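You operate a simulated robot arm through the tools that you are given. There is no shell and no other tool. Be economical: measure what you need, move in short steps, check, and stop when the job is done.

You are at the controls of a simulated robot arm. One attempt, no reset.

TASK
End the review: strip off, charger out, tablet down, light back to grey.
Fine: switch off before the charger moves; stand it on the mat; GREY once.
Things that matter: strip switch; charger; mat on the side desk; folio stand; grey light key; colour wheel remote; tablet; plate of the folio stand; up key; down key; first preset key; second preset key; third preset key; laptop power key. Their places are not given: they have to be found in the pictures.

The check looks at the end state, three seconds after you hand in, the way a careful person would. Anything else that was tipped, shoved, dropped, spilled or broken makes it a failure.

THE ROBOT
A 6-joint arm with a two-finger parallel gripper, fixed in place. Base frame: the origin is at the foot of the arm, x ahead of it, y to its left, z up; the work surface is at about z = 0.1. Readings come in cm, rad, newtons and seconds.
With the tool pointing down near the work surface it reaches from about 12 to 50 cm from the base axis. Its first joint turns from -1.257 to 1.257 rad. Payload 0.65 kg.
Tool frame: the origin (TCP) lies between the finger pads and is the grasp point; the fingertips stand 2.5 cm ahead of it; z points along the fingers, y is the line along which they close. Largest opening 7.6 cm; finger width 1.8, thickness 1; the body of the gripper, 3.6 by 7.8 cm, starts 4.5 cm behind the TCP.
Orientation is told as [roll, pitch, yaw] about the base's x, y, z axes, in that order, counted from this pose: with the fingers straight down and closing along the base's y, the tool's x points along the base's -x, its y along +y and its z along -z.

THE INTERFACE
- The arm moves only by the tool move_arm. Its argument "steps" is a list of rows, each a list of 3 entries, a list of its own where there are three numbers: the turn, a rotation vector about the tool's x, y, z in rad, then the shift along the tool's x, y, z in mm, then the gripper command, from -1 (shut) to 1 (fully open), values between in proportion. In form: [[[rx, ry, rz], [dx, dy, dz], fingers], ...]. A call has 1 to 12 rows; each row shifts and turns the commanded pose from where the row before left it, along the tool's axes as they then stand. Rows are played at 5 a second. More than 5 cm and 0.15 rad between two rows, or a gripper value outside its range, and nothing of the call is played. Where a pose cannot be reached the arm comes as near as it can. A force on the tool above 90 N (or 10 N above the force at the start of the call, whichever is more), or a blocked arm, ends the call early, and 0.2 s more pass. The fingers move at their own pace (about 10.8 cm/s each) and stop on an object; they squeeze with about 22 N. The grip force told is the motor's: it shows also when the fingers shut on nothing. Time passes only in rows, and 0.2 s behind the last, so rows that do not move let the fingers close. The reply holds the time, the measured pose of the TCP, the force on the tool along the base axes, the opening and the grip force, in the units named above and with some noise.
- Cameras (640 x 400 px; columns grow to the right, rows downward): "scene" is fixed at [1, 25.66, 37.99]; the picture's right is [-1.00, -0.09, 0.00], its down [-0.06, 0.64, -0.77] and it looks along [0.07, -0.76, -0.64] (base axes); focal length 214 px, centre (320, 200). "wrist" rides on the gripper at [5.8, 1.1, -8.1] in the tool frame; the picture's right is [-0.18, 0.98, 0.00], its down [-0.75, -0.14, -0.64] and it looks along [-0.63, -0.12, 0.77] (tool axes); focal length 243 px, centre (320, 200).
- snapshot(camera): a new picture of that camera. The clock stands still meanwhile.
- locate(camera, pixels): for up to 12 pixels [column, row] of the newest picture of that camera ("zoom" is the newest enlarged one), the place [x, y, z] in the base frame of the surface seen there, good to about 0.2 cm, but the place of the scene camera against the robot may be out by one fixed shift of up to 2.5 cm in any direction. The clock stands still meanwhile.
- inspect(camera, box): a new picture of the part [left, top, right, bottom] of that camera's present view, enlarged. The clock stands still meanwhile.
- finish_job(): hands the job in; it is judged then, once.

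Keep the steps short. Do not move on a guess: measure, check each grasp and each placing, and mend mistakes. In all there are 80 turns and 38 pictures (those below and enlarged ones count). Leave the gripper open and the arm clear of the work at the hand-in unless told otherwise, and finish with a single line.

The tools are called after "Request:" as a command line: name --argument value ..., lists and objects as JSON in quotes. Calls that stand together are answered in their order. move_arm: Moves the arm, as the interface text tells. Its arguments: {"type":"object","properties":{"steps":{"type":"array","items":{"type":"array"}}},"required":["steps"]} The other tools are called the same way: snapshot (camera) takes a picture; locate (camera, pixels) gives the place of the surface under pixels of a picture; inspect (camera, box) takes an enlarged picture of a part of a camera's view; finish_job () hands the job in.

At the start:

```text
time_s: 0.0
position: [24.37, 5.02, 37.95]
tcp_rot: [0.0, 0.0, 0.0]
force: [0.3, 0.2, -0.5]
opening: 7.58
grip_force: 0.1
```

scene: 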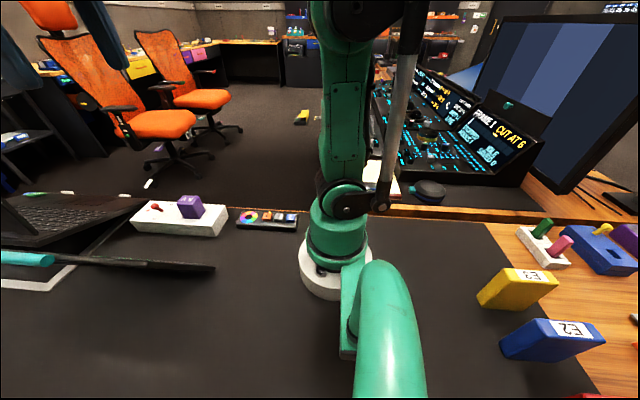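
wrist: 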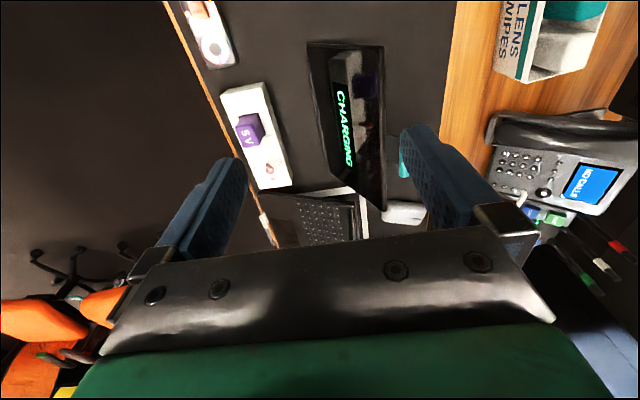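

I start by enlarging the strip area in the scene view and the work area in the wrist view to identify the parts.

Request:
inspect --camera "wrist" --box '[160, 0, 480, 240]'

Request:
inspect --camera "scene" --box '[0, 160, 320, 310]'

Request:
locate --camera "wrist" --pixels '[[268, 168], [249, 130], [230, 95], [278, 180], [213, 45], [315, 50], [375, 60], [360, 110], [375, 200], [403, 210], [343, 130], [310, 215]]'

```text
1.67 times, centred on (320, 120) of wrist
```

zoom: 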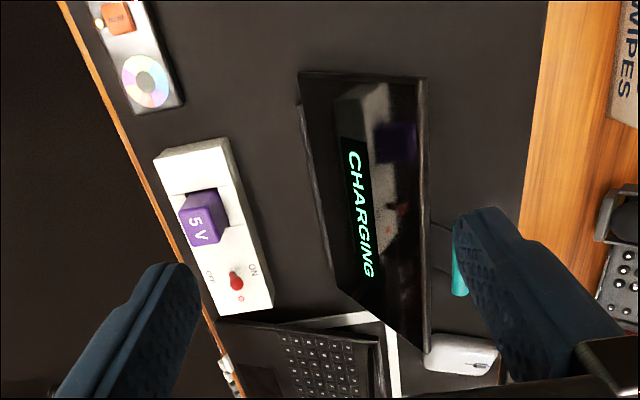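

```text
2.00 times, centred on (160, 235) of scene
```

zoom: 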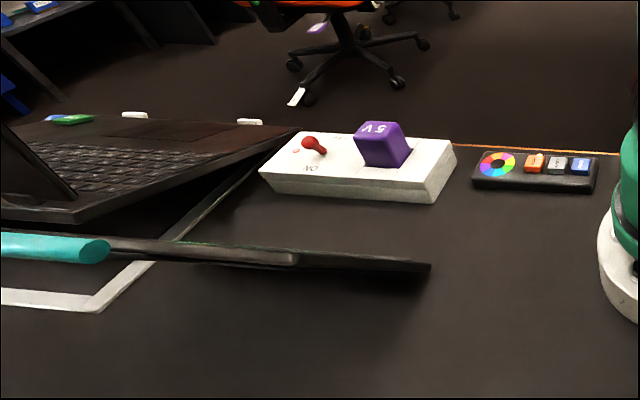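

```text
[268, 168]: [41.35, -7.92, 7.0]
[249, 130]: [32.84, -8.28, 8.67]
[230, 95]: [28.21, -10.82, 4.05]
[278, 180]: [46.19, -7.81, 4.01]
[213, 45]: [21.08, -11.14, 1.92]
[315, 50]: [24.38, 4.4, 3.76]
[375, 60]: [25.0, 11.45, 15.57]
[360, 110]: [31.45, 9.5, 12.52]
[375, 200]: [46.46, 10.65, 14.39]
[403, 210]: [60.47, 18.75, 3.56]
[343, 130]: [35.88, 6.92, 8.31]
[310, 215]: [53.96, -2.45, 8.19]
```

The tablet leans on its stand with its low edge near y=4 and its high edge near y=11, z=15. The strip is at y≈-8, and the remote at x≈17. Next I look for the side desk mat and locate more features.

Request:
locate --camera "wrist" --pixels '[[445, 60], [470, 60], [520, 130], [404, 165], [400, 95], [200, 10], [310, 42], [380, 45], [350, 205], [384, 208], [330, 180], [300, 190]]'

Request:
move_arm --steps '[[[0, 0, -0.15], [-10, 40, 0], 1], [[0, 0, -0.15], [-10, 40, 0], 1], [[0, 0, -0.15], [-10, 40, 0], 1], [[0, 0, -0.15], [0, 40, 0], 1], [[0, 0, -0.15], [0, 20, 0], 1]]'

Request:
snapshot --camera "wrist"

```text
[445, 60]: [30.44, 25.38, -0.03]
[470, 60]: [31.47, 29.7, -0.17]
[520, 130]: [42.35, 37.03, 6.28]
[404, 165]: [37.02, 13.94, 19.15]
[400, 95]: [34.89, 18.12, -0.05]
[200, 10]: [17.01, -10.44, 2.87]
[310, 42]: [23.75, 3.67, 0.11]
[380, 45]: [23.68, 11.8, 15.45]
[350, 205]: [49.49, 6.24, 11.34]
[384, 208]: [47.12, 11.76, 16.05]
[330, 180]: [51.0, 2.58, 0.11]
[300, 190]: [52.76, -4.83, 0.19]
```

```text
time_s: 1.2
position: [21.96, 21.48, 36.17]
tcp_rot: [0.0, 0.001, 0.751]
force: [-0.4, 0.0, 1.4]
opening: 7.6
grip_force: 0.0
out of reach, approached as far as the arm can: row 4
```

```text
33 pictures are left
```

wrist: 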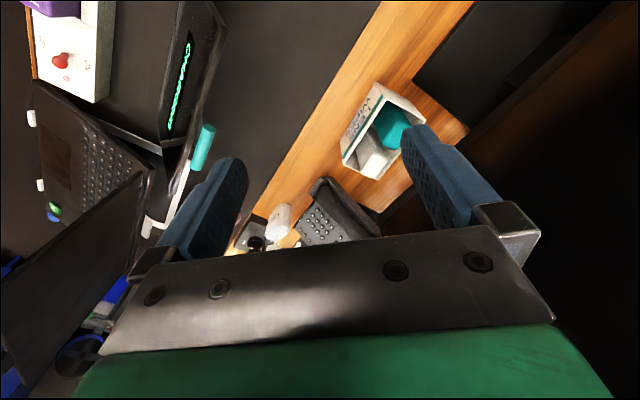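

I check what the dark areas beyond the wood are.

Request:
locate --camera "wrist" --pixels '[[445, 75], [490, 40], [420, 40], [370, 60], [540, 80], [330, 60], [520, 10], [200, 150], [455, 130], [440, 10]]'

Request:
inspect --camera "wrist" --box '[320, 0, 640, 200]'

Request:
inspect --camera "scene" --box '[400, 160, 640, 400]'

Request:
locate --camera "scene" --pixels '[[160, 205], [190, 205], [270, 217], [292, 218], [210, 268], [520, 270], [560, 320], [500, 240], [430, 250], [430, 190], [390, 175], [545, 235]]'

```text
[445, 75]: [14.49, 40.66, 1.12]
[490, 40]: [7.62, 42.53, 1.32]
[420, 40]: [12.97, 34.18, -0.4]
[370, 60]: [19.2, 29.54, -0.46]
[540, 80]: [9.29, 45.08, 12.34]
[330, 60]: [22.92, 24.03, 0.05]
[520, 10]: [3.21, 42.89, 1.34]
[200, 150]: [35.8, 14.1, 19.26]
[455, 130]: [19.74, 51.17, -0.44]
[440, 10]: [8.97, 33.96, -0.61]
```

```text
2.00 times, centred on (480, 100) of wrist
```

zoom: 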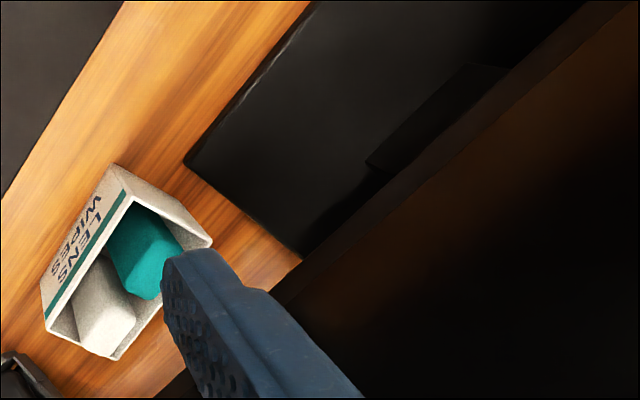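

```text
1.67 times, centred on (520, 280) of scene
```

zoom: 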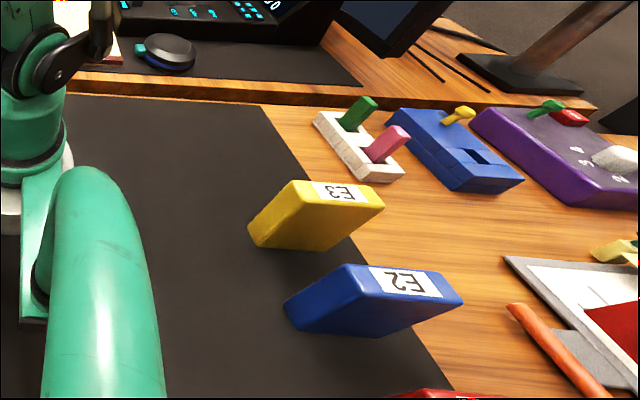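

```text
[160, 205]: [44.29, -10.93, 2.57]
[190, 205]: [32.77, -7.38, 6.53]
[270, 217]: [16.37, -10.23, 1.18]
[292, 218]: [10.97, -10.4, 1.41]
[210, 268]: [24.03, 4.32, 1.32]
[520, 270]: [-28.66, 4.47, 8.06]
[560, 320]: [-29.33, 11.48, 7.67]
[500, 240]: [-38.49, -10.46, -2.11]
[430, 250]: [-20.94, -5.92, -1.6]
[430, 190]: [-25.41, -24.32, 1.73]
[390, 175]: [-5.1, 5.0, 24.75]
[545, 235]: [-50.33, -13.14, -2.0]
```

The dark slab at (8..14, 40) looks like a monitor foot. I turn to the right to look for the side desk mat there.

Request:
move_arm --steps '[[[0, 0, 0.15], [0, -50, 0], 1], [[0, 0, 0.15], [0, -50, 0], 1], [[0, 0, 0.15], [0, -50, 0], 1], [[0, 0, 0.15], [0, -45, 0], 1], [[0, 0, 0.15], [0, -45, 0], 1], [[0, 0, 0.15], [0, -45, 0], 1], [[0, 0, 0.15], [0, -45, 0], 1], [[0, 0, 0.15], [0, -35, 0], 1], [[0, 0, 0.15], [0, -35, 0], 1], [[0, 0, 0.15], [0, -35, 0], 1]]'

Request:
snapshot --camera "wrist"

```text
time_s: 3.4
position: [27.05, -17.91, 36.13]
tcp_rot: [-0.001, 0.0, -0.752]
force: [-0.6, 1.4, 0.3]
opening: 7.62
grip_force: 0.0
```

```text
30 pictures are left
```

wrist: 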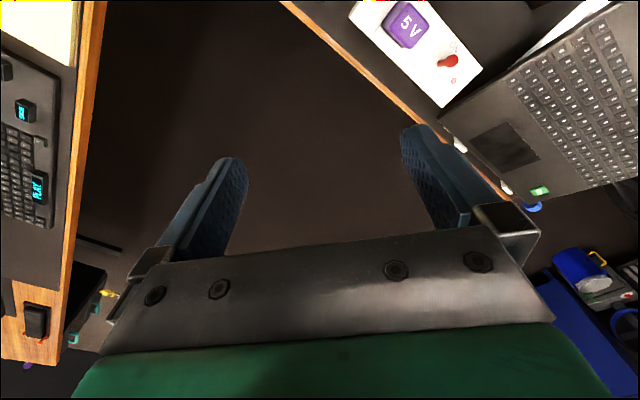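

A pale sheet, possibly the mat, shows at (35,25) on another desk to the right. I turn farther that way.

Request:
move_arm --steps '[[[0, 0, 0.15], [25, -40, 0], 1], [[0, 0, 0.15], [25, -40, 0], 1], [[0, 0, 0.15], [25, -40, 0], 1], [[0, 0, 0.05], [10, -10, 0], 1]]'

Request:
snapshot --camera "wrist"

Request:
locate --camera "wrist" --pixels '[[150, 60], [200, 60], [250, 60], [100, 60], [150, 20], [200, 20], [250, 20], [150, 100], [200, 100], [250, 100], [300, 60], [100, 20]]'

```text
time_s: 4.4
position: [11.84, -18.87, 36.11]
tcp_rot: [-0.001, -0.001, -1.251]
force: [-1.1, 0.1, 0.4]
opening: 7.6
grip_force: 0.1
```

```text
29 pictures are left
```

wrist: 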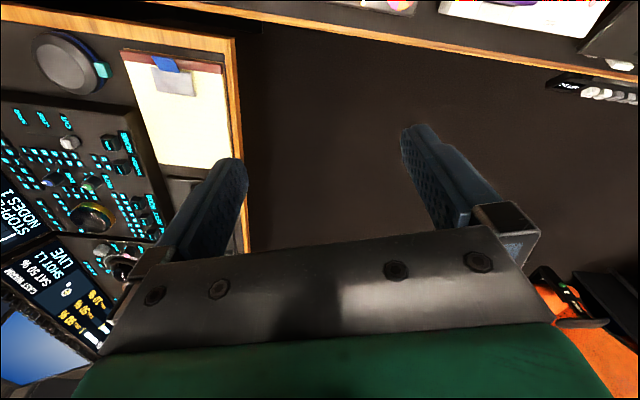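

```text
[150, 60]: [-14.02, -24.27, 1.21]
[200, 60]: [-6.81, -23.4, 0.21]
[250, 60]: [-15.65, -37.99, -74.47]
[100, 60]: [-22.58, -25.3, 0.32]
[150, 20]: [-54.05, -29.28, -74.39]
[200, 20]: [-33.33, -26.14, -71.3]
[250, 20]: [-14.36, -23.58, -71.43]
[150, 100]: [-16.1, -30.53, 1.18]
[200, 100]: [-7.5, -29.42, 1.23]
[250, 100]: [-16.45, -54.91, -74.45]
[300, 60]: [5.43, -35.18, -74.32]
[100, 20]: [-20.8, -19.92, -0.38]
```

That is a clipboard, out of reach. The slab at left, around (9,40), is the likelier mat, so I swing fully left and look at it closely.

Request:
move_arm --steps '[[[0, 0, -0.15], [-25, 40, 0], 1], [[0, 0, -0.15], [-25, 40, 0], 1], [[0, 0, -0.15], [-25, 40, 0], 1], [[0, 0, -0.15], [-10, 40, 0], 1], [[0, 0, -0.15], [0, 40, 0], 1], [[0, 0, -0.15], [0, 40, 0], 1], [[0, 0, -0.15], [0, 40, 0], 1], [[0, 0, -0.15], [0, 40, 0], 1], [[0, 0, -0.15], [0, 40, 0], 1], [[0, 0, -0.15], [0, 40, 0], 1]]'

Request:
move_arm --steps '[[[0, 0, -0.15], [0, 40, 0], 1], [[0, 0, -0.15], [0, 40, 0], 1], [[0, 0, -0.15], [0, 40, 0], 1], [[0, 0, -0.15], [0, 40, 0], 1], [[0, 0, -0.15], [0, 40, 0], 1], [[0, 0, -0.15], [0, 40, 0], 1], [[0, 0, -0.05], [0, 0, 0], 1]]'

Request:
snapshot --camera "wrist"

```text
time_s: 6.6
position: [34.24, 4.08, 35.33]
tcp_rot: [0.001, 0.001, 0.253]
force: [0.1, -0.1, 0.0]
opening: 7.6
grip_force: 0.1
out of reach, approached as far as the arm can: row 4, 6
```

```text
time_s: 8.2
position: [20.85, 23.04, 35.35]
tcp_rot: [0.001, 0.0, 1.2]
force: [-0.7, -0.2, 0.2]
opening: 7.61
grip_force: 0.1
```

```text
28 pictures are left
```

wrist: 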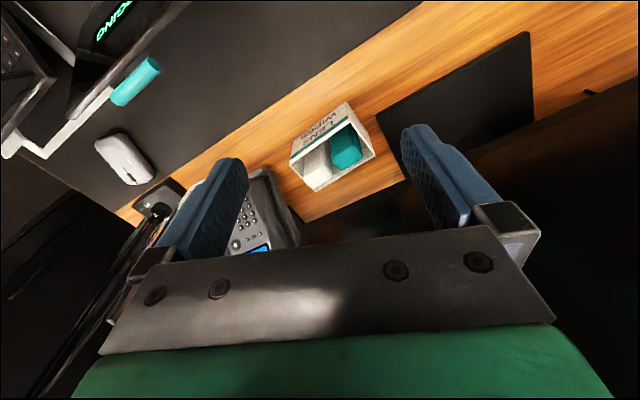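

Request:
inspect --camera "wrist" --box '[340, 0, 640, 188]'

Request:
locate --camera "wrist" --pixels '[[384, 118], [526, 37], [530, 110], [480, 120], [470, 80], [435, 110], [500, 100], [520, 70], [560, 60], [500, 30], [590, 90], [560, 130]]'

```text
2.13 times, centred on (490, 94) of wrist
```

zoom: 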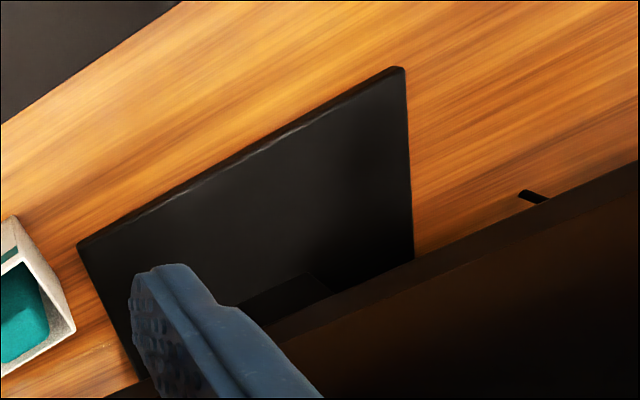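

```text
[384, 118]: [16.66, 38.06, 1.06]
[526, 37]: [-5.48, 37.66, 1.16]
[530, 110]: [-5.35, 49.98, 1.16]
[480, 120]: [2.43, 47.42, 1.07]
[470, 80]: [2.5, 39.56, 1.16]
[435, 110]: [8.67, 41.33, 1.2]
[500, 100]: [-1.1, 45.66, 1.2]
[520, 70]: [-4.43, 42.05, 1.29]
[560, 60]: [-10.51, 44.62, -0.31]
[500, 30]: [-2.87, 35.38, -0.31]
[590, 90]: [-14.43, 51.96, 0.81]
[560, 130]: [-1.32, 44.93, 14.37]
```

The slab looks like the foot of a monitor (bottom edge at z≈12). Before concluding, I raise the view and look lower along +y, and check the other items on this desk.

Request:
locate --camera "wrist" --pixels '[[60, 130], [20, 140], [125, 155], [130, 80], [250, 60], [400, 10], [330, 150], [345, 220], [155, 200], [300, 110], [620, 30], [350, 190]]'

Request:
move_arm --steps '[[[0, 0.15, 0], [30, 0, 0], 1], [[0, 0.15, 0], [30, 0, 0], 1], [[0, 0.15, 0], [20, 0, 0], 1], [[0, 0, 0], [0, 0, 0], 1]]'

Request:
snapshot --camera "wrist"

```text
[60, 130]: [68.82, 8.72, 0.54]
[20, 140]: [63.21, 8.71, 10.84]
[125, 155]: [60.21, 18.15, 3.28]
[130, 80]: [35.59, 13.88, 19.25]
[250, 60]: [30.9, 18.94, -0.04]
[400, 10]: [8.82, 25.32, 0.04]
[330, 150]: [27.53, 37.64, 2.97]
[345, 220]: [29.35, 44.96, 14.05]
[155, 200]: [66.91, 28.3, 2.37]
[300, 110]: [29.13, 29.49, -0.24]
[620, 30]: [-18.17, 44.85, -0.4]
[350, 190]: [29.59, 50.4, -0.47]
```

```text
time_s: 9.2
position: [17.89, 15.52, 36.44]
tcp_rot: [0.0, 0.452, 1.2]
force: [1.0, 0.1, -0.6]
opening: 7.61
grip_force: 0.1
```

```text
26 pictures are left
```

wrist: 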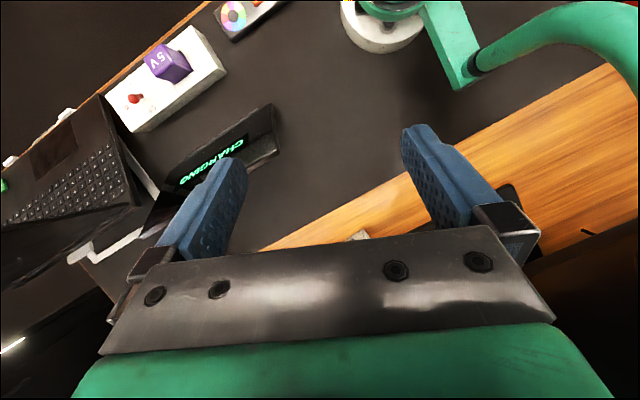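

The tilt went backwards; still no mat there. I tilt the other way to look outward.

Request:
move_arm --steps '[[[0, -0.15, 0], [0, 0, -10], 1], [[0, -0.15, 0], [0, 0, -10], 1], [[0, -0.15, 0], [0, 0, 0], 1], [[0, -0.15, 0], [0, 0, 0], 1], [[0, -0.15, 0], [0, 0, 0], 1], [[0, -0.15, 0], [0, 0, 0], 1], [[0, 0, 0], [0, 0, 0], 1]]'

Request:
snapshot --camera "wrist"

```text
time_s: 10.8
position: [18.26, 16.15, 38.26]
tcp_rot: [0.0, -0.451, 1.199]
force: [0.1, -0.2, 0.5]
opening: 7.58
grip_force: 0.1
```

```text
25 pictures are left
```

wrist: 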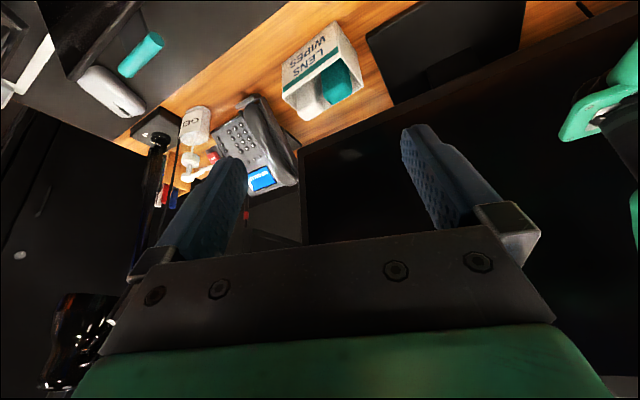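

That is clearly a monitor with its foot. The remaining candidate is the desk across the gap on the right. I swing back there and measure it.

Request:
move_arm --steps '[[[0, 0.15, 0], [-20, 0, 0], 1], [[0, 0.15, 0], [-20, 0, 0], 1], [[0, 0.15, 0], [-20, 0, 0], 1], [[0, 0, 0.15], [0, -45, 0], 1], [[0, 0, 0.15], [0, -40, 0], 1], [[0, 0, 0.15], [0, -40, 0], 1], [[0, 0, 0.15], [0, -40, 0], 1], [[0, 0, 0.15], [0, -40, 0], 1], [[0, 0, 0.15], [0, -40, 0], 1], [[0, 0, 0.15], [0, -40, 0], 1], [[0, 0, 0.15], [0, -40, 0], 1], [[0, 0, 0.15], [0, -40, 0], 1]]'

Request:
move_arm --steps '[[[0, 0, 0.15], [0, -40, 0], 1], [[0, 0, 0.15], [0, -40, 0], 1], [[0, 0, 0.15], [0, -40, 0], 1], [[0, 0, 0.15], [0, -40, 0], 1], [[0, 0, 0.15], [0, -40, 0], 1], [[0, 0, 0.15], [0, -40, 0], 1], [[0, 0, 0.15], [0, -40, 0], 1], [[0, 0, 0], [0, 0, 0], 1]]'

Request:
snapshot --camera "wrist"

```text
time_s: 13.4
position: [35.51, -7.75, 33.69]
tcp_rot: [0.001, -0.001, -0.153]
force: [-0.6, -0.1, 0.2]
opening: 7.59
grip_force: 0.1
out of reach, approached as far as the arm can: row 3, 4, 5, 6, 7, 8, 9, 11
```

```text
time_s: 15.2
position: [19.57, -29.2, 32.42]
tcp_rot: [0.0, 0.001, -1.202]
force: [0.1, -0.2, 0.1]
opening: 7.62
grip_force: 0.0
out of reach, approached as far as the arm can: row 1
```

```text
24 pictures are left
```

wrist: 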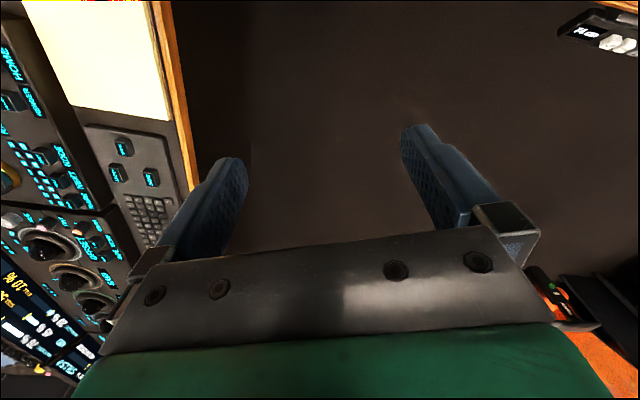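

Request:
locate --camera "wrist" --pixels '[[100, 60], [165, 60], [172, 60], [180, 130], [150, 125], [130, 180], [90, 130], [190, 160], [605, 35], [160, 10], [150, 215], [570, 30]]'

Request:
inspect --camera "wrist" --box '[0, 0, 320, 200]'

```text
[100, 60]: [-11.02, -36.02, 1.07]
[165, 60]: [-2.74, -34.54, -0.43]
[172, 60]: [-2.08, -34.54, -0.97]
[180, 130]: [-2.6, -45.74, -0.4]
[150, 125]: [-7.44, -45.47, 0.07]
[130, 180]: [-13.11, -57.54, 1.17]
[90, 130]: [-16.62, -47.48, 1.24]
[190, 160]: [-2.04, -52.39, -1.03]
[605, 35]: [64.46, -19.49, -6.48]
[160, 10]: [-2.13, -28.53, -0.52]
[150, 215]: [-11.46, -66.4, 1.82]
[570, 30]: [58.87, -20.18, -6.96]
```

```text
2.00 times, centred on (160, 100) of wrist
```

zoom: 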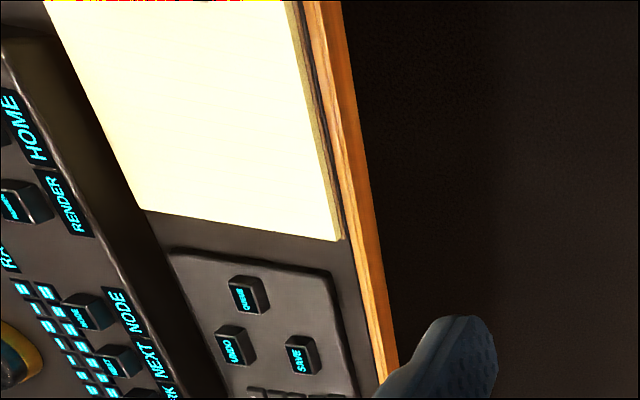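

The board under the robot is itself the side desk beside the console desk, and its large black pad (z≈0, y -13..25) is the mat. Next I study the folio stand and the tablet's teal tab, now that the arm is out of the way.

Request:
inspect --camera "scene" --box '[0, 180, 240, 330]'

Request:
locate --camera "zoom" --pixels '[[140, 187], [60, 185], [5, 185], [300, 200], [420, 200], [560, 228], [520, 215], [570, 235], [250, 235], [100, 220], [140, 270], [200, 205]]'

```text
2.67 times, centred on (120, 255) of scene
```

zoom: 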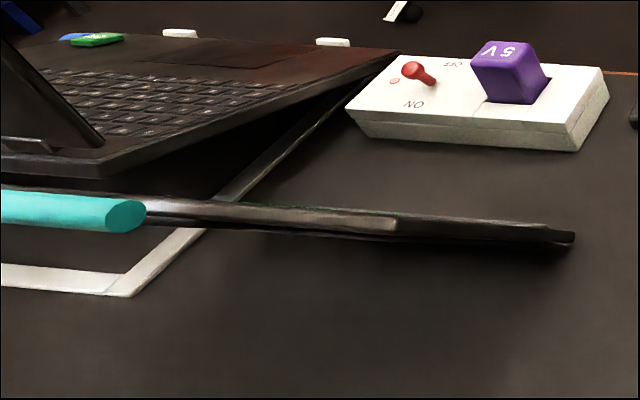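

```text
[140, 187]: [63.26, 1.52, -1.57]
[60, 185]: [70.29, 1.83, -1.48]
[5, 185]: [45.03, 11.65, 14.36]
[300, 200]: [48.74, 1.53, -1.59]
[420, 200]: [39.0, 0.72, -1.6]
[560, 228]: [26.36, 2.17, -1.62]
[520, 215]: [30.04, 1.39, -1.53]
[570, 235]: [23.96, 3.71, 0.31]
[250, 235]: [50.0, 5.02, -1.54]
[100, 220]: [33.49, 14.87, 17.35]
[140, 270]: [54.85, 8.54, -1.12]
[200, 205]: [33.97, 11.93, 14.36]
```

The plate leans from about (y 4, z 0) to (y 14, z 19), with a teal grip along its back at the top. The scene camera reads about 1.6 cm low in z. First comes the switch: I move to about (33,-8,22) for a close view of the strip.

Request:
move_arm --steps '[[[0, 0, -0.15], [19, 30, 15], 1], [[0, 0, -0.15], [14, 33, 15], 1], [[0, 0, -0.15], [9, 35, 15], 1], [[0, 0, -0.15], [4, 36, 15], 1], [[0, 0, -0.15], [-1, 36, 15], 1], [[0, 0, -0.15], [-7, 35, 15], 1], [[0, 0, -0.15], [-12, 34, 15], 1], [[0, 0, 0], [0, 0, 0], 1]]'

Request:
snapshot --camera "wrist"

```text
time_s: 17.0
position: [34.53, -9.09, 21.89]
tcp_rot: [0.0, 0.0, -0.147]
force: [-0.2, 0.3, 0.3]
opening: 7.59
grip_force: 0.1
```

```text
21 pictures are left
```

wrist: 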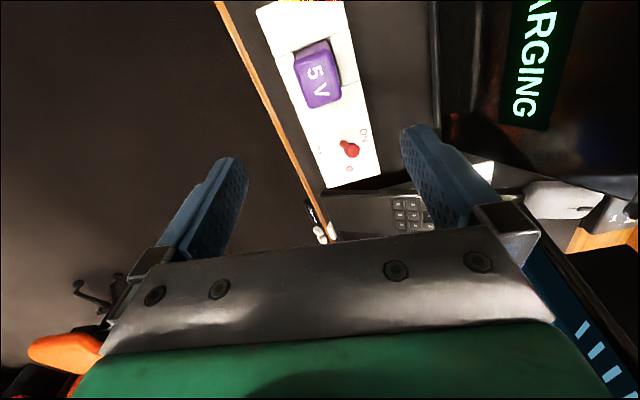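

Good view of the strip. I enlarge it and measure the lever and the charger.

Request:
inspect --camera "wrist" --box '[240, 0, 432, 200]'

Request:
locate --camera "wrist" --pixels '[[352, 153], [343, 144], [348, 149], [356, 158], [310, 50], [322, 75], [335, 90], [303, 55], [305, 100], [275, 50], [380, 170], [330, 183]]'

```text
2.00 times, centred on (336, 100) of wrist
```

zoom: 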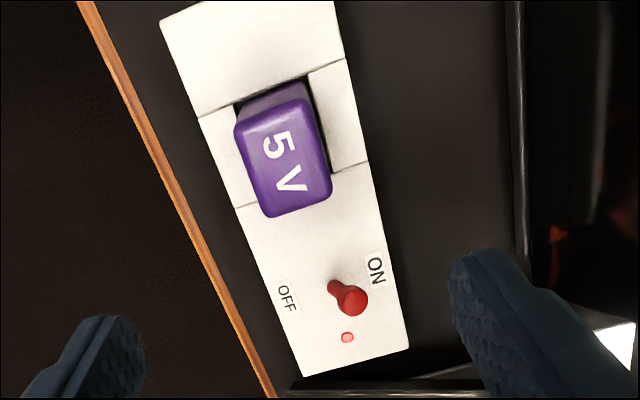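

```text
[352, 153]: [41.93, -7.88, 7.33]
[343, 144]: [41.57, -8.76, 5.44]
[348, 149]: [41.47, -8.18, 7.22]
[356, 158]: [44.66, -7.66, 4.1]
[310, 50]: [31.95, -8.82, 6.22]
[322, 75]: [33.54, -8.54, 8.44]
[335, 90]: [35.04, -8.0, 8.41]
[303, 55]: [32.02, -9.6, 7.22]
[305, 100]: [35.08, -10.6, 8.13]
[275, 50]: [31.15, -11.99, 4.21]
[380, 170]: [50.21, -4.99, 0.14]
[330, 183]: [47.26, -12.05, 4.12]
```

The lever stands at ON: base near (41.5,-8.9), knob at (41.8,-7.9,7.2), and the LED is lit. I shut the fingers, square the yaw and come to a hover on the ON side of the lever.

Request:
move_arm --steps '[[[0, 0, -0.147], [0, 0, 0], -1], [[0, 0, 0], [-35, 19, 0], -1], [[0, 0, 0], [-34, 20, 20], -1], [[0, 0, 0], [0, 0, 40], -1], [[0, 0, 0], [0, 0, 20], -1], [[0, 0, 0], [0, 0, 0], -1]]'

```text
time_s: 18.4
position: [41.26, -5.12, 13.92]
tcp_rot: [0.001, -0.001, -0.003]
force: [-0.6, -0.2, -0.2]
opening: 0.0
grip_force: 21.9
```

I go down to z≈8.6 beside the lever and push slowly toward -y (OFF).

Request:
move_arm --steps '[[[0, 0, 0], [-4, 0, 27], -1], [[0, 0, 0], [0, 0, 26], -1], [[0, 0, 0], [0, -8, 0], -1], [[0, 0, 0], [0, -8, 0], -1], [[0, 0, 0], [0, -8, 0], -1], [[0, 0, 0], [0, -6, 0], -1], [[0, 0, 0], [0, -6, 0], -1], [[0, 0, 0], [0, 0, 0], -1]]'

Request:
inspect --camera "wrist" --box '[200, 0, 440, 200]'

```text
time_s: 20.2
position: [41.88, -8.76, 8.81]
tcp_rot: [0.0, 0.001, -0.003]
force: [-0.7, 6.3, 6.1]
opening: 0.0
grip_force: 22.2
```

```text
2.00 times, centred on (320, 100) of wrist
```

zoom: 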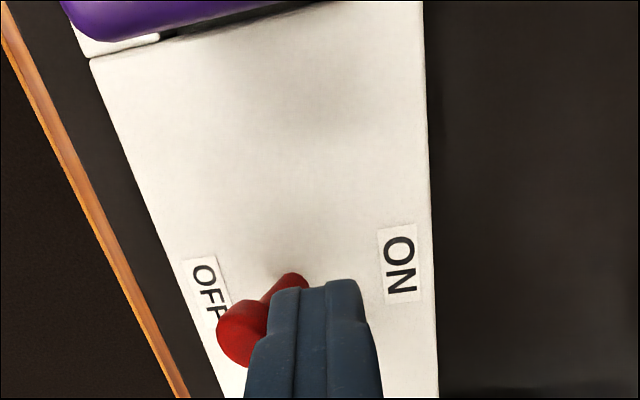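

The lever has moved over to OFF. I back off, rise, open, and look again at the LED and the charger.

Request:
move_arm --steps '[[[0, 0, 0], [0, 15, 0], -1], [[0, 0, 0], [0, 0, -40], -1], [[0, 0, 0], [40, 0, -40], -1], [[0, 0, 0], [50, -10, -10], 1], [[0, 0, 0], [30, -10, 0], 1], [[0, 0, 0], [0, 0, 0], 1]]'

Request:
snapshot --camera "wrist"

```text
refused: row 3 steps farther than a row can; nothing moved
```

```text
18 pictures are left
```

wrist: 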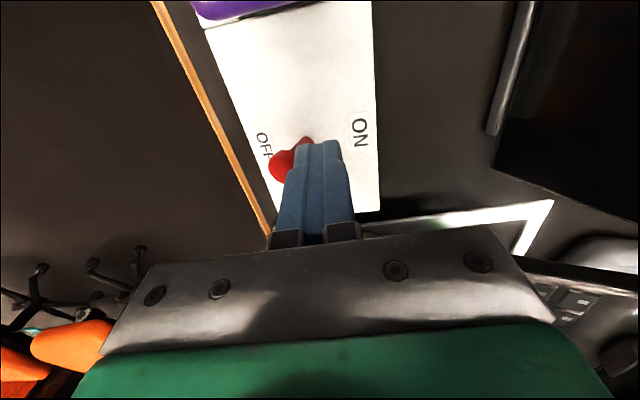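

The row was over 5 cm, so I split it into smaller rows.

Request:
move_arm --steps '[[[0, 0, 0], [0, 15, 0], -1], [[0, 0, 0], [0, 0, -40], -1], [[0, 0, 0], [30, 0, -30], -1], [[0, 0, 0], [45, -10, -10], 1], [[0, 0, 0], [45, -10, 0], 1], [[0, 0, 0], [0, 0, 0], 1]]'

Request:
snapshot --camera "wrist"

```text
time_s: 21.6
position: [29.82, -9.28, 16.59]
tcp_rot: [0.0, -0.001, -0.002]
force: [-0.7, -0.3, 0.2]
opening: 7.58
grip_force: 0.0
```

```text
17 pictures are left
```

wrist: 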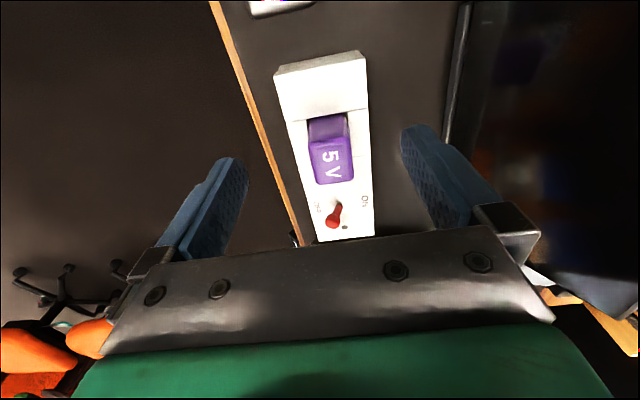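

The LED is dark and the lever stays at OFF. Now I measure the charger's faces.

Request:
locate --camera "wrist" --pixels '[[312, 145], [347, 140], [318, 180], [351, 178], [332, 160], [310, 125], [345, 118], [327, 130], [341, 210], [333, 220], [300, 130], [358, 130]]'

Request:
inspect --camera "wrist" --box '[256, 50, 384, 250]'

```text
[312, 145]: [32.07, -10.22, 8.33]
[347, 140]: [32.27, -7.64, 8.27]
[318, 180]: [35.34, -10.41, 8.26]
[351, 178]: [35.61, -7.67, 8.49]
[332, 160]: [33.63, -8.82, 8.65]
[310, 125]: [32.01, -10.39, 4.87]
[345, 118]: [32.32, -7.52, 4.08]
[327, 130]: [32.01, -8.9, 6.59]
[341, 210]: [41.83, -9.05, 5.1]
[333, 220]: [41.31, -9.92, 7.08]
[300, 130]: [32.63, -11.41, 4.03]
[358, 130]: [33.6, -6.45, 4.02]
```

```text
2.00 times, centred on (320, 150) of wrist
```

zoom: 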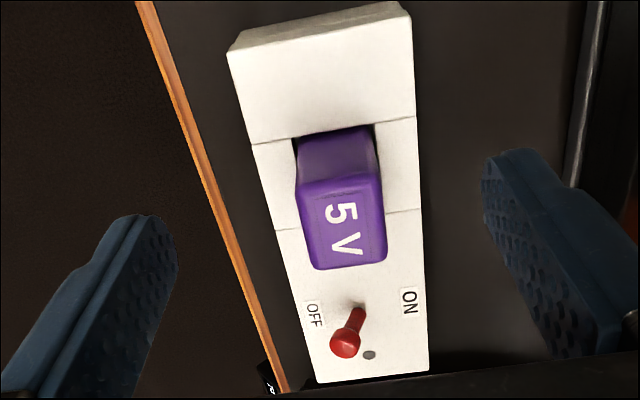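

Charger block: x 32.0–35.6, y -10.4..-7.5, top z 8.4. Before gripping it I want to know what the white-bordered area near the laptop is, so I enlarge the scene there.

Request:
inspect --camera "scene" --box '[0, 190, 160, 300]'

Request:
locate --camera "zoom" --pixels '[[150, 390], [60, 380], [190, 365], [300, 280], [420, 180], [500, 110], [350, 230], [240, 330], [330, 300], [100, 340], [20, 365], [560, 60]]'

```text
3.64 times, centred on (80, 245) of scene
```

zoom: 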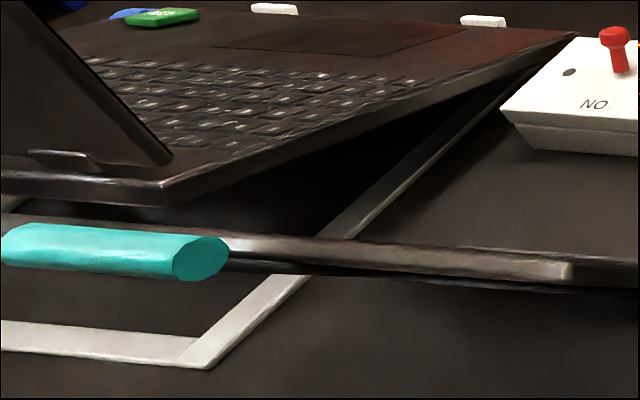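

```text
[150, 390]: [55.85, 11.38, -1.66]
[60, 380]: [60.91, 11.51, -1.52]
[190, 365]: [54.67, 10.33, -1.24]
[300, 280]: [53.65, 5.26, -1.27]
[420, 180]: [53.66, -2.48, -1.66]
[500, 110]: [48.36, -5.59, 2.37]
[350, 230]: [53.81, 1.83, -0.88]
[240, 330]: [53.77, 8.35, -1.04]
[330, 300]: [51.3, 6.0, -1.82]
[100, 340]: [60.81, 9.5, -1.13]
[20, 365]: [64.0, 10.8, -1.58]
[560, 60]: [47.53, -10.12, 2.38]
```

That is the foot of a laptop riser, so the black pad is the mat. Now I go over the charger, straight down to z≈7, and close.

Request:
move_arm --steps '[[[0, 0, 0], [-40, 3, 0], 1], [[0, 0, 0], [0, 0, 40], 1], [[0, 0, 0], [0, 0, 36], 1], [[0, 0, 0], [0, 0, 20], 1], [[0, 0, 0], [0, 0, 0], 1], [[0, 0, 0], [0, 0, 0], 0], [[0, 0, 0], [0, 0, 0], -1], [[0, 0, 0], [0, 0, 0], -1], [[0, 0, 0], [0, 0, 0], -1]]'

```text
time_s: 23.6
position: [33.8, -8.79, 6.81]
tcp_rot: [0.0, 0.0, -0.005]
force: [-1.5, -5.3, 0.1]
opening: 3.25
grip_force: 22.3
```

The grip holds at 3.25 cm opening, with a small side force. I ease 1.5 mm toward -y and lift slowly.

Request:
move_arm --steps '[[[0, 0, 0], [0, -1.5, 0], -1], [[0, 0, 0], [0, 0, -5], -1], [[0, 0, 0], [0, 0, -7], -1], [[0, 0, 0], [0, 0, -10], -1], [[0, 0, 0], [0, 0, -15], -1], [[0, 0, 0], [0, 0, -20], -1], [[0, 0, 0], [0, 0, -20], -1], [[0, 0, 0], [0, 0, -20], -1]]'

Request:
snapshot --camera "scene"

```text
time_s: 25.4
position: [33.77, -9.06, 16.83]
tcp_rot: [0.0, 0.0, -0.003]
force: [-0.2, 0.2, -1.0]
opening: 3.26
grip_force: 22.3
```

```text
14 pictures are left
```

scene: 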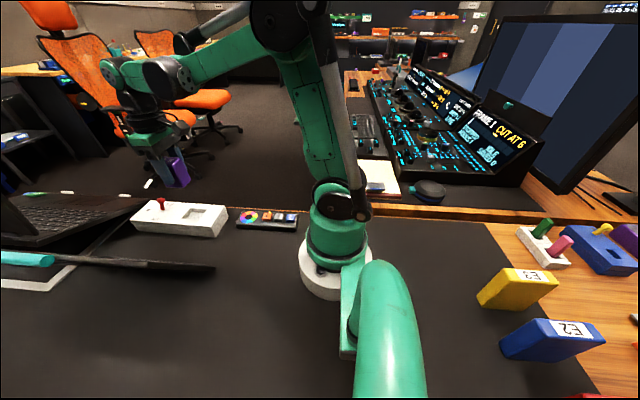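

The charger is out and the strip did not move. I measure how far the charger hangs below the TCP.

Request:
locate --camera "scene" --pixels '[[172, 185], [180, 185], [187, 182], [181, 178], [170, 180], [180, 165], [186, 186], [165, 170]]'

Request:
inspect --camera "scene" --box '[130, 130, 230, 210]'

```text
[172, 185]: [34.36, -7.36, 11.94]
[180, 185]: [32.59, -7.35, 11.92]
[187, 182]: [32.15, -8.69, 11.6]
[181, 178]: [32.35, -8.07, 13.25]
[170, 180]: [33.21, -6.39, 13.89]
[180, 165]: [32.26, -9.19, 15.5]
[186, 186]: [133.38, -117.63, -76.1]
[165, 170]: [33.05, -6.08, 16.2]
```

```text
5.00 times, centred on (180, 170) of scene
```

zoom: 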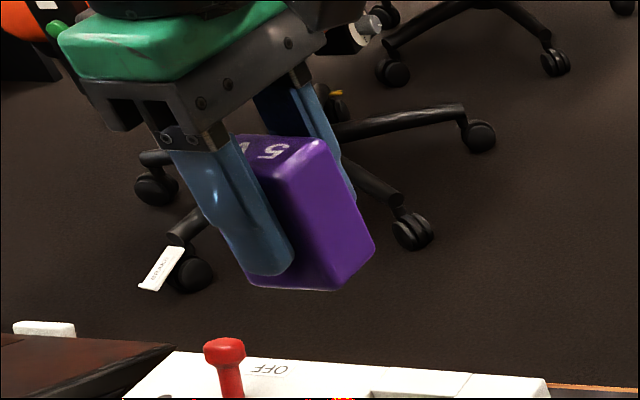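

The bottom hangs about 3.6 cm below the TCP. I carry it to clear mat at (20,-1), stop above, then lower it.

Request:
move_arm --steps '[[[0, 0, 0], [40, 20, 0], -1], [[0, 0, 0], [40, 20, 0], -1], [[0, 0, 0], [40, 20, 0], -1], [[0, 0, 0], [18, 20, 0], -1], [[0, 0, 0], [0, 0, 40], -1], [[0, 0, 0], [0, 0, 40], -1], [[0, 0, 0], [0, 0, 30], -1], [[0, 0, 0], [0, 0, 12], -1], [[0, 0, 0], [0, 0, 0], -1]]'

```text
time_s: 27.4
position: [20.13, -1.22, 4.47]
tcp_rot: [-0.001, 0.0, -0.004]
force: [-0.2, -0.2, -1.0]
opening: 3.26
grip_force: 22.3
```

Request:
move_arm --steps '[[[0, 0, 0], [0, 0, 4], -1], [[0, 0, 0], [0, 0, 2], -1], [[0, 0, 0], [0, 0, 1], -1]]'

```text
time_s: 28.2
position: [20.13, -1.07, 3.88]
tcp_rot: [0.002, 0.0, 0.0]
force: [1.0, 3.5, 20.4]
opening: 3.3
grip_force: 21.5
```

It touches the mat (20 N up). I ease off 1 mm, open and rise straight up.

Request:
move_arm --steps '[[[0, 0, 0], [0, 0, -1], -1], [[0, 0, 0], [0, 0, 0], 0.2], [[0, 0, 0], [0, 0, 0], 1], [[0, 0, 0], [0, 0, -30], 1], [[0, 0, 0], [0, 0, -40], 1], [[0, 0, 0], [0, 0, -50], 1], [[0, 0, 0], [20, 0, -30], 1], [[0, 0, 0], [0, 0, 0], 1]]'

Request:
snapshot --camera "wrist"

```text
time_s: 30.0
position: [18.02, -1.06, 19.0]
tcp_rot: [-0.001, 0.0, -0.005]
force: [0.9, 0.1, -0.3]
opening: 7.57
grip_force: 0.1
```

```text
12 pictures are left
```

wrist: 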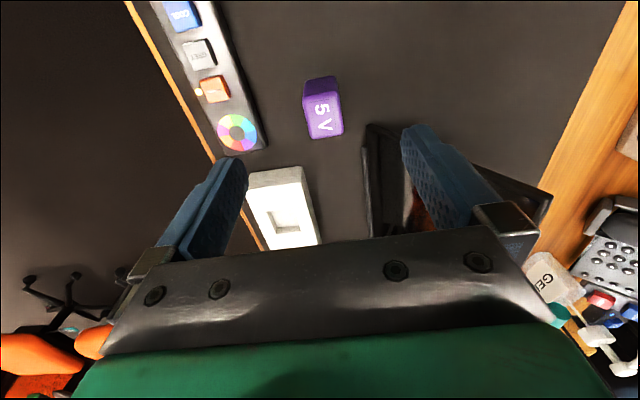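

The charger stands upright and the tablet screen has gone dark. The remote is in view: warm (orange, lit), GREY at (198,52), and cool (blue). I measure the keys.

Request:
locate --camera "wrist" --pixels '[[198, 52], [190, 45], [207, 60], [212, 50], [186, 57], [213, 88], [178, 15], [225, 60], [160, 20], [237, 130], [322, 120], [240, 100]]'

Request:
inspect --camera "wrist" --box '[130, 0, 290, 160]'

```text
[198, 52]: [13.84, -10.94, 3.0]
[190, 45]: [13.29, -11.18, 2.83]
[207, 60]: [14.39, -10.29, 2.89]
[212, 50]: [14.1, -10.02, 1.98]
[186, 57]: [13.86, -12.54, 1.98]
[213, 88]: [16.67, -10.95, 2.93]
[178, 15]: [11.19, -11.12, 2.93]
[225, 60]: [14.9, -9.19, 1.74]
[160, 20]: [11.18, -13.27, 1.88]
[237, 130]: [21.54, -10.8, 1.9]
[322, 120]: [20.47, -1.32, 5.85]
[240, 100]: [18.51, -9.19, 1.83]
```

```text
2.50 times, centred on (210, 80) of wrist
```

zoom: 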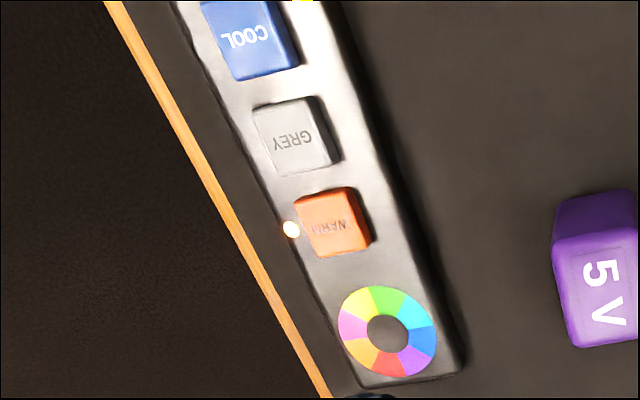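

The GREY key centre is at (13.8,-11.0), top z≈2.95. With fingers shut I hover above it at TCP z≈7.

Request:
move_arm --steps '[[[0, 0, 0], [10, -33, 0], -1], [[0, 0, 0], [16, -33, 0], -1], [[0, 0, 0], [16, -33, 0], -1], [[0, 0, 0], [0, 0, 45], -1], [[0, 0, 0], [0, 0, 45], -1], [[0, 0, 0], [0, 0, 30], -1], [[0, 0, 0], [0, 0, 0], -1]]'

Request:
inspect --camera "scene" --box '[200, 170, 340, 260]'

```text
time_s: 31.6
position: [13.83, -10.88, 6.9]
tcp_rot: [0.001, 0.0, -0.003]
force: [-0.4, 0.1, -0.6]
opening: 0.0
grip_force: 22.0
```

```text
4.44 times, centred on (270, 215) of scene
```

zoom: 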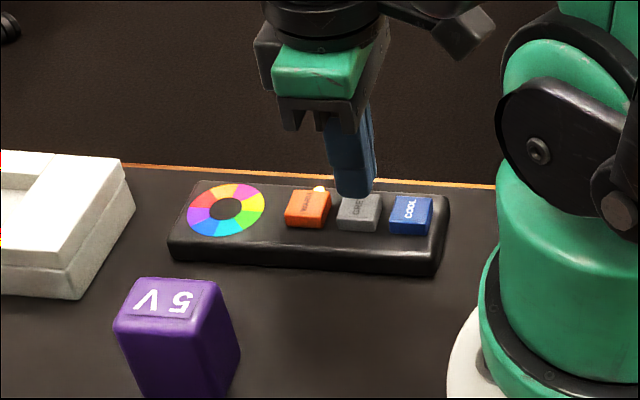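

The tip sits over GREY. I lower it gently and read the force.

Request:
move_arm --steps '[[[0, 0, 0], [0, 0, 12], -1], [[0, 0, 0], [0, 0, 2], -1], [[0, 0, 0], [0, 0, 1.5], -1]]'

```text
time_s: 32.4
position: [13.94, -10.96, 5.39]
tcp_rot: [-0.001, -0.001, 0.0]
force: [0.0, -0.1, 0.2]
opening: 0.02
grip_force: 21.9
```

Request:
move_arm --steps '[[[0, 0, 0], [0, 0, 1.5], -1], [[0, 0, 0], [0, 0, 1], -1]]'

Request:
inspect --camera "scene" --box '[200, 170, 340, 260]'

```text
time_s: 33.0
position: [13.87, -10.99, 5.12]
tcp_rot: [0.0, -0.001, -0.003]
force: [-0.1, 0.9, 0.6]
opening: 0.0
grip_force: 22.0
```

```text
4.44 times, centred on (270, 215) of scene
```

zoom: 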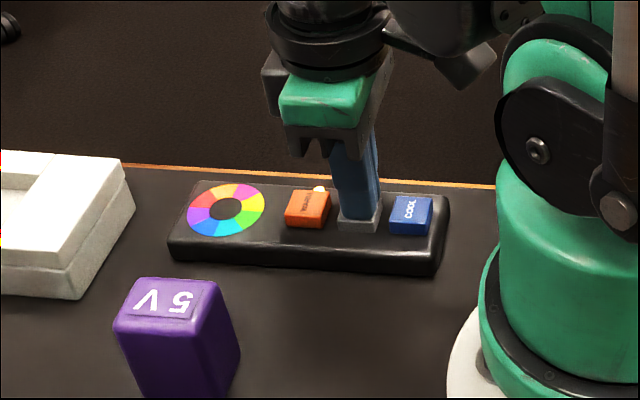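

It is just touching, and the LED is still at warm. I press a bit deeper without releasing.

Request:
move_arm --steps '[[[0, 0, 0], [0, 0, 1.5], -1], [[0, 0, 0], [0, 0, 1.5], -1]]'

```text
time_s: 33.6
position: [13.92, -10.98, 4.86]
tcp_rot: [0.0, 0.0, -0.001]
force: [-0.5, -2.1, 3.8]
opening: 0.0
grip_force: 22.2
```

Request:
move_arm --steps '[[[0, 0, 0], [0, 0, 1.5], -1], [[0, 0, 0], [0, 0, 1], -1]]'

Request:
inspect --camera "scene" --box '[200, 170, 340, 260]'

```text
time_s: 34.2
position: [13.89, -10.97, 4.69]
tcp_rot: [0.003, 0.002, -0.003]
force: [4.4, 3.6, 11.4]
opening: 0.0
grip_force: 22.0
```

```text
4.44 times, centred on (270, 215) of scene
```

zoom: 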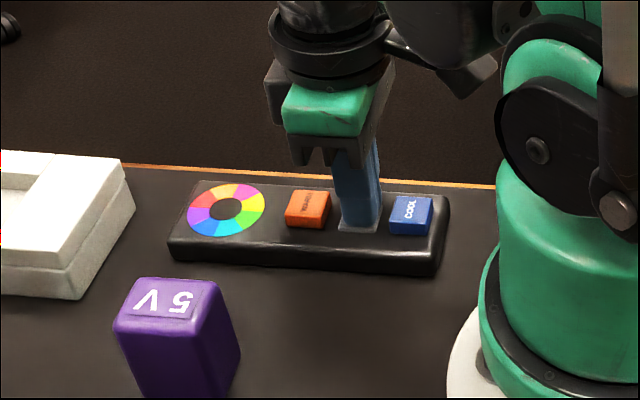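

The warm light went out, so the press registered. I lift straight off and then move to a view over the tablet's side.

Request:
move_arm --steps '[[[0, 0, 0], [0, 0, -20], -1], [[0, 0, 0], [0, 0, -45], -1], [[0, 0, 0], [0, 0, -45], -1], [[0, 0, 0], [0, 0, -45], -1], [[0, 0, 0], [0, 0, -45], -1], [[0, 0, 0], [0, 40, -30], -1], [[0, 0, 0], [-20, 40, 0], 1], [[0, 0, 0], [-20, 45, 0], 1], [[0, 0, 0], [-20, 45, 0], 1], [[0, 0, 0], [-20, 45, 0], 1], [[0, 0, 0], [-20, 45, 0], 1]]'

Request:
snapshot --camera "wrist"

```text
time_s: 36.6
position: [23.9, 15.07, 27.7]
tcp_rot: [0.0, 0.0, -0.003]
force: [0.2, -0.3, -0.1]
opening: 7.58
grip_force: 0.0
```

```text
7 pictures are left
```

wrist: 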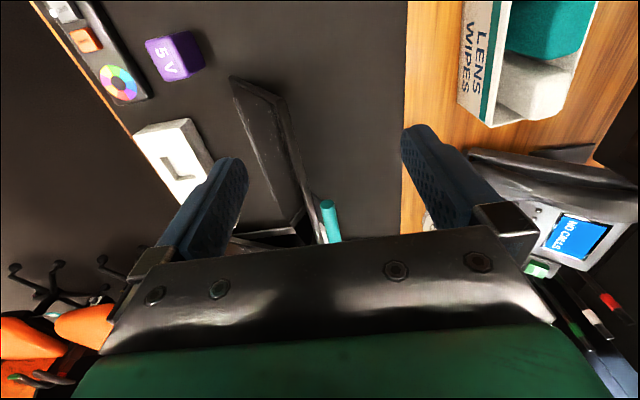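

I see the leaning plate with the teal roller on its back at (328,205). I measure the profile.

Request:
inspect --camera "wrist" --box '[220, 60, 360, 250]'

Request:
locate --camera "wrist" --pixels '[[236, 85], [260, 90], [283, 103], [290, 140], [303, 200], [322, 235], [326, 205], [334, 225], [330, 240], [316, 205], [322, 180], [270, 235]]'

```text
2.11 times, centred on (290, 155) of wrist
```

zoom: 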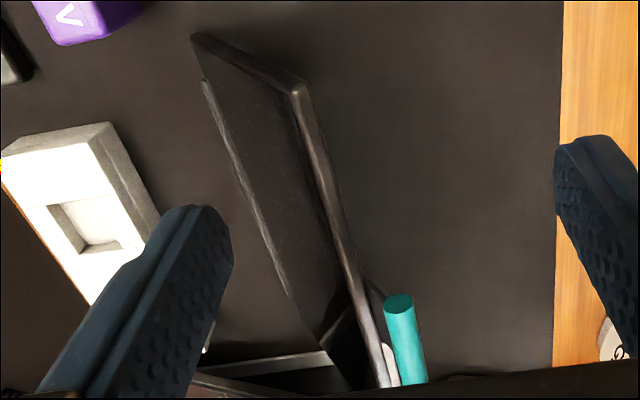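

```text
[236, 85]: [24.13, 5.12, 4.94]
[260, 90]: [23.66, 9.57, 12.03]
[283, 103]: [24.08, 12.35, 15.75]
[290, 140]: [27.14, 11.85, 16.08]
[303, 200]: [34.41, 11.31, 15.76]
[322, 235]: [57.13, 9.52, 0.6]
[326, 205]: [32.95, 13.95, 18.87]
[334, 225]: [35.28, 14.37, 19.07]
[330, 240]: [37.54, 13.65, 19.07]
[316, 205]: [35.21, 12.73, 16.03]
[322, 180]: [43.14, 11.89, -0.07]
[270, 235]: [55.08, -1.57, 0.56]
```

The plate leans back toward +y. The teal grip is a bar along x, starting near x 33, at about (35.5,14,18.5). I want to see the back of the stand before handling it, so I move to the +y side and look back.

Request:
move_arm --steps '[[[0, 0, 0.15], [-9, 18, -3], 1], [[0, 0, 0.15], [-6, 19, -3], 1], [[0, 0, 0.15], [-3, 20, -3], 1], [[0, 0, 0.15], [0, 20, -3], 1], [[0, 0, 0.15], [3, 20, -3], 1], [[0, 0, 0.15], [6, 19, -3], 1], [[0, 0, 0], [0, 0, 0], 1]]'

Request:
snapshot --camera "wrist"

```text
time_s: 38.2
position: [29.25, 26.02, 29.56]
tcp_rot: [0.0, -0.001, -0.904]
force: [0.7, -0.2, -0.5]
opening: 7.62
grip_force: 0.1
```

```text
5 pictures are left
```

wrist: 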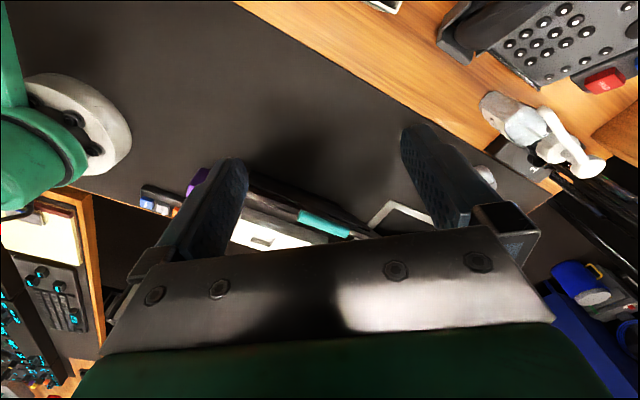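

The mat behind the stand is clear and no separate prop shows. I measure the teal bar's ends and the plate's back.

Request:
locate --camera "wrist" --pixels '[[302, 214], [312, 218], [325, 224], [338, 229], [346, 233], [285, 208], [258, 190], [360, 228], [366, 220], [320, 205], [300, 203], [340, 215]]'

Request:
inspect --camera "wrist" --box '[230, 130, 420, 250]'

```text
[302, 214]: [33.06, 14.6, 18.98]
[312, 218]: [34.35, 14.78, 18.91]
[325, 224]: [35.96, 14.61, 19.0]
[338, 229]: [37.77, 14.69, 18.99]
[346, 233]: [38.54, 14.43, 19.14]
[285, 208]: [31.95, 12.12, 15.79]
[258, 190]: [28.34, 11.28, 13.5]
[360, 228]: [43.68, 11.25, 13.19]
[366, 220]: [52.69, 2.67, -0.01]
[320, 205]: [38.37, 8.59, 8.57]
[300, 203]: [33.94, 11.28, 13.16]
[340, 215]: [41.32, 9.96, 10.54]
```

```text
3.33 times, centred on (325, 190) of wrist
```

zoom: 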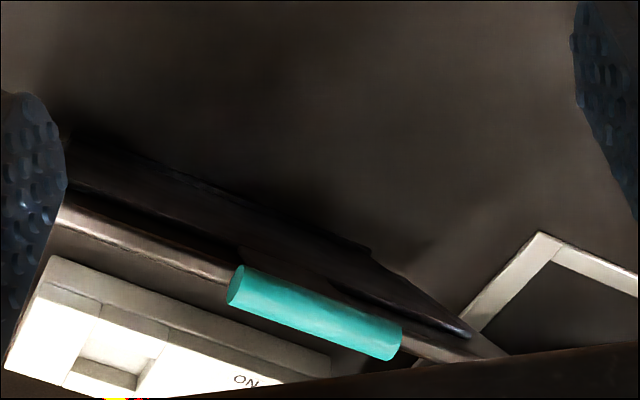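

The teal bar spans x 33.0–38.6, with its axis near (y 14.2, z 18.3) and radius about 0.75. The back plane runs at about 60° from a hinge near (y 3, z 0.5), so it folds toward +y onto clear mat. I will hold the bar by its two ends, with fingers closing along x, so it can pivot in the grip. First I turn to yaw -1.571 and hover.

Request:
move_arm --steps '[[[0, 0, 0.15], [0, 0, 0], 1], [[0, 0, 0.15], [0, 0, 0], 1], [[0, 0, 0.15], [0, 0, 0], 1], [[0, 0, 0.15], [0, 0, 0], 1], [[0, 0, 0.067], [0, 0, 0], 1], [[0, 0, 0], [-40, 22, 5], 1], [[0, 0, 0], [-40, 22, 5], 1], [[0, 0, 0], [-38, 21, 5], 1], [[0, 0, 0], [0, 0, 0], 1]]'

```text
time_s: 40.2
position: [35.75, 13.73, 27.97]
tcp_rot: [0.002, -0.002, -1.569]
force: [-0.2, 0.2, 0.6]
opening: 7.61
grip_force: 0.0
```

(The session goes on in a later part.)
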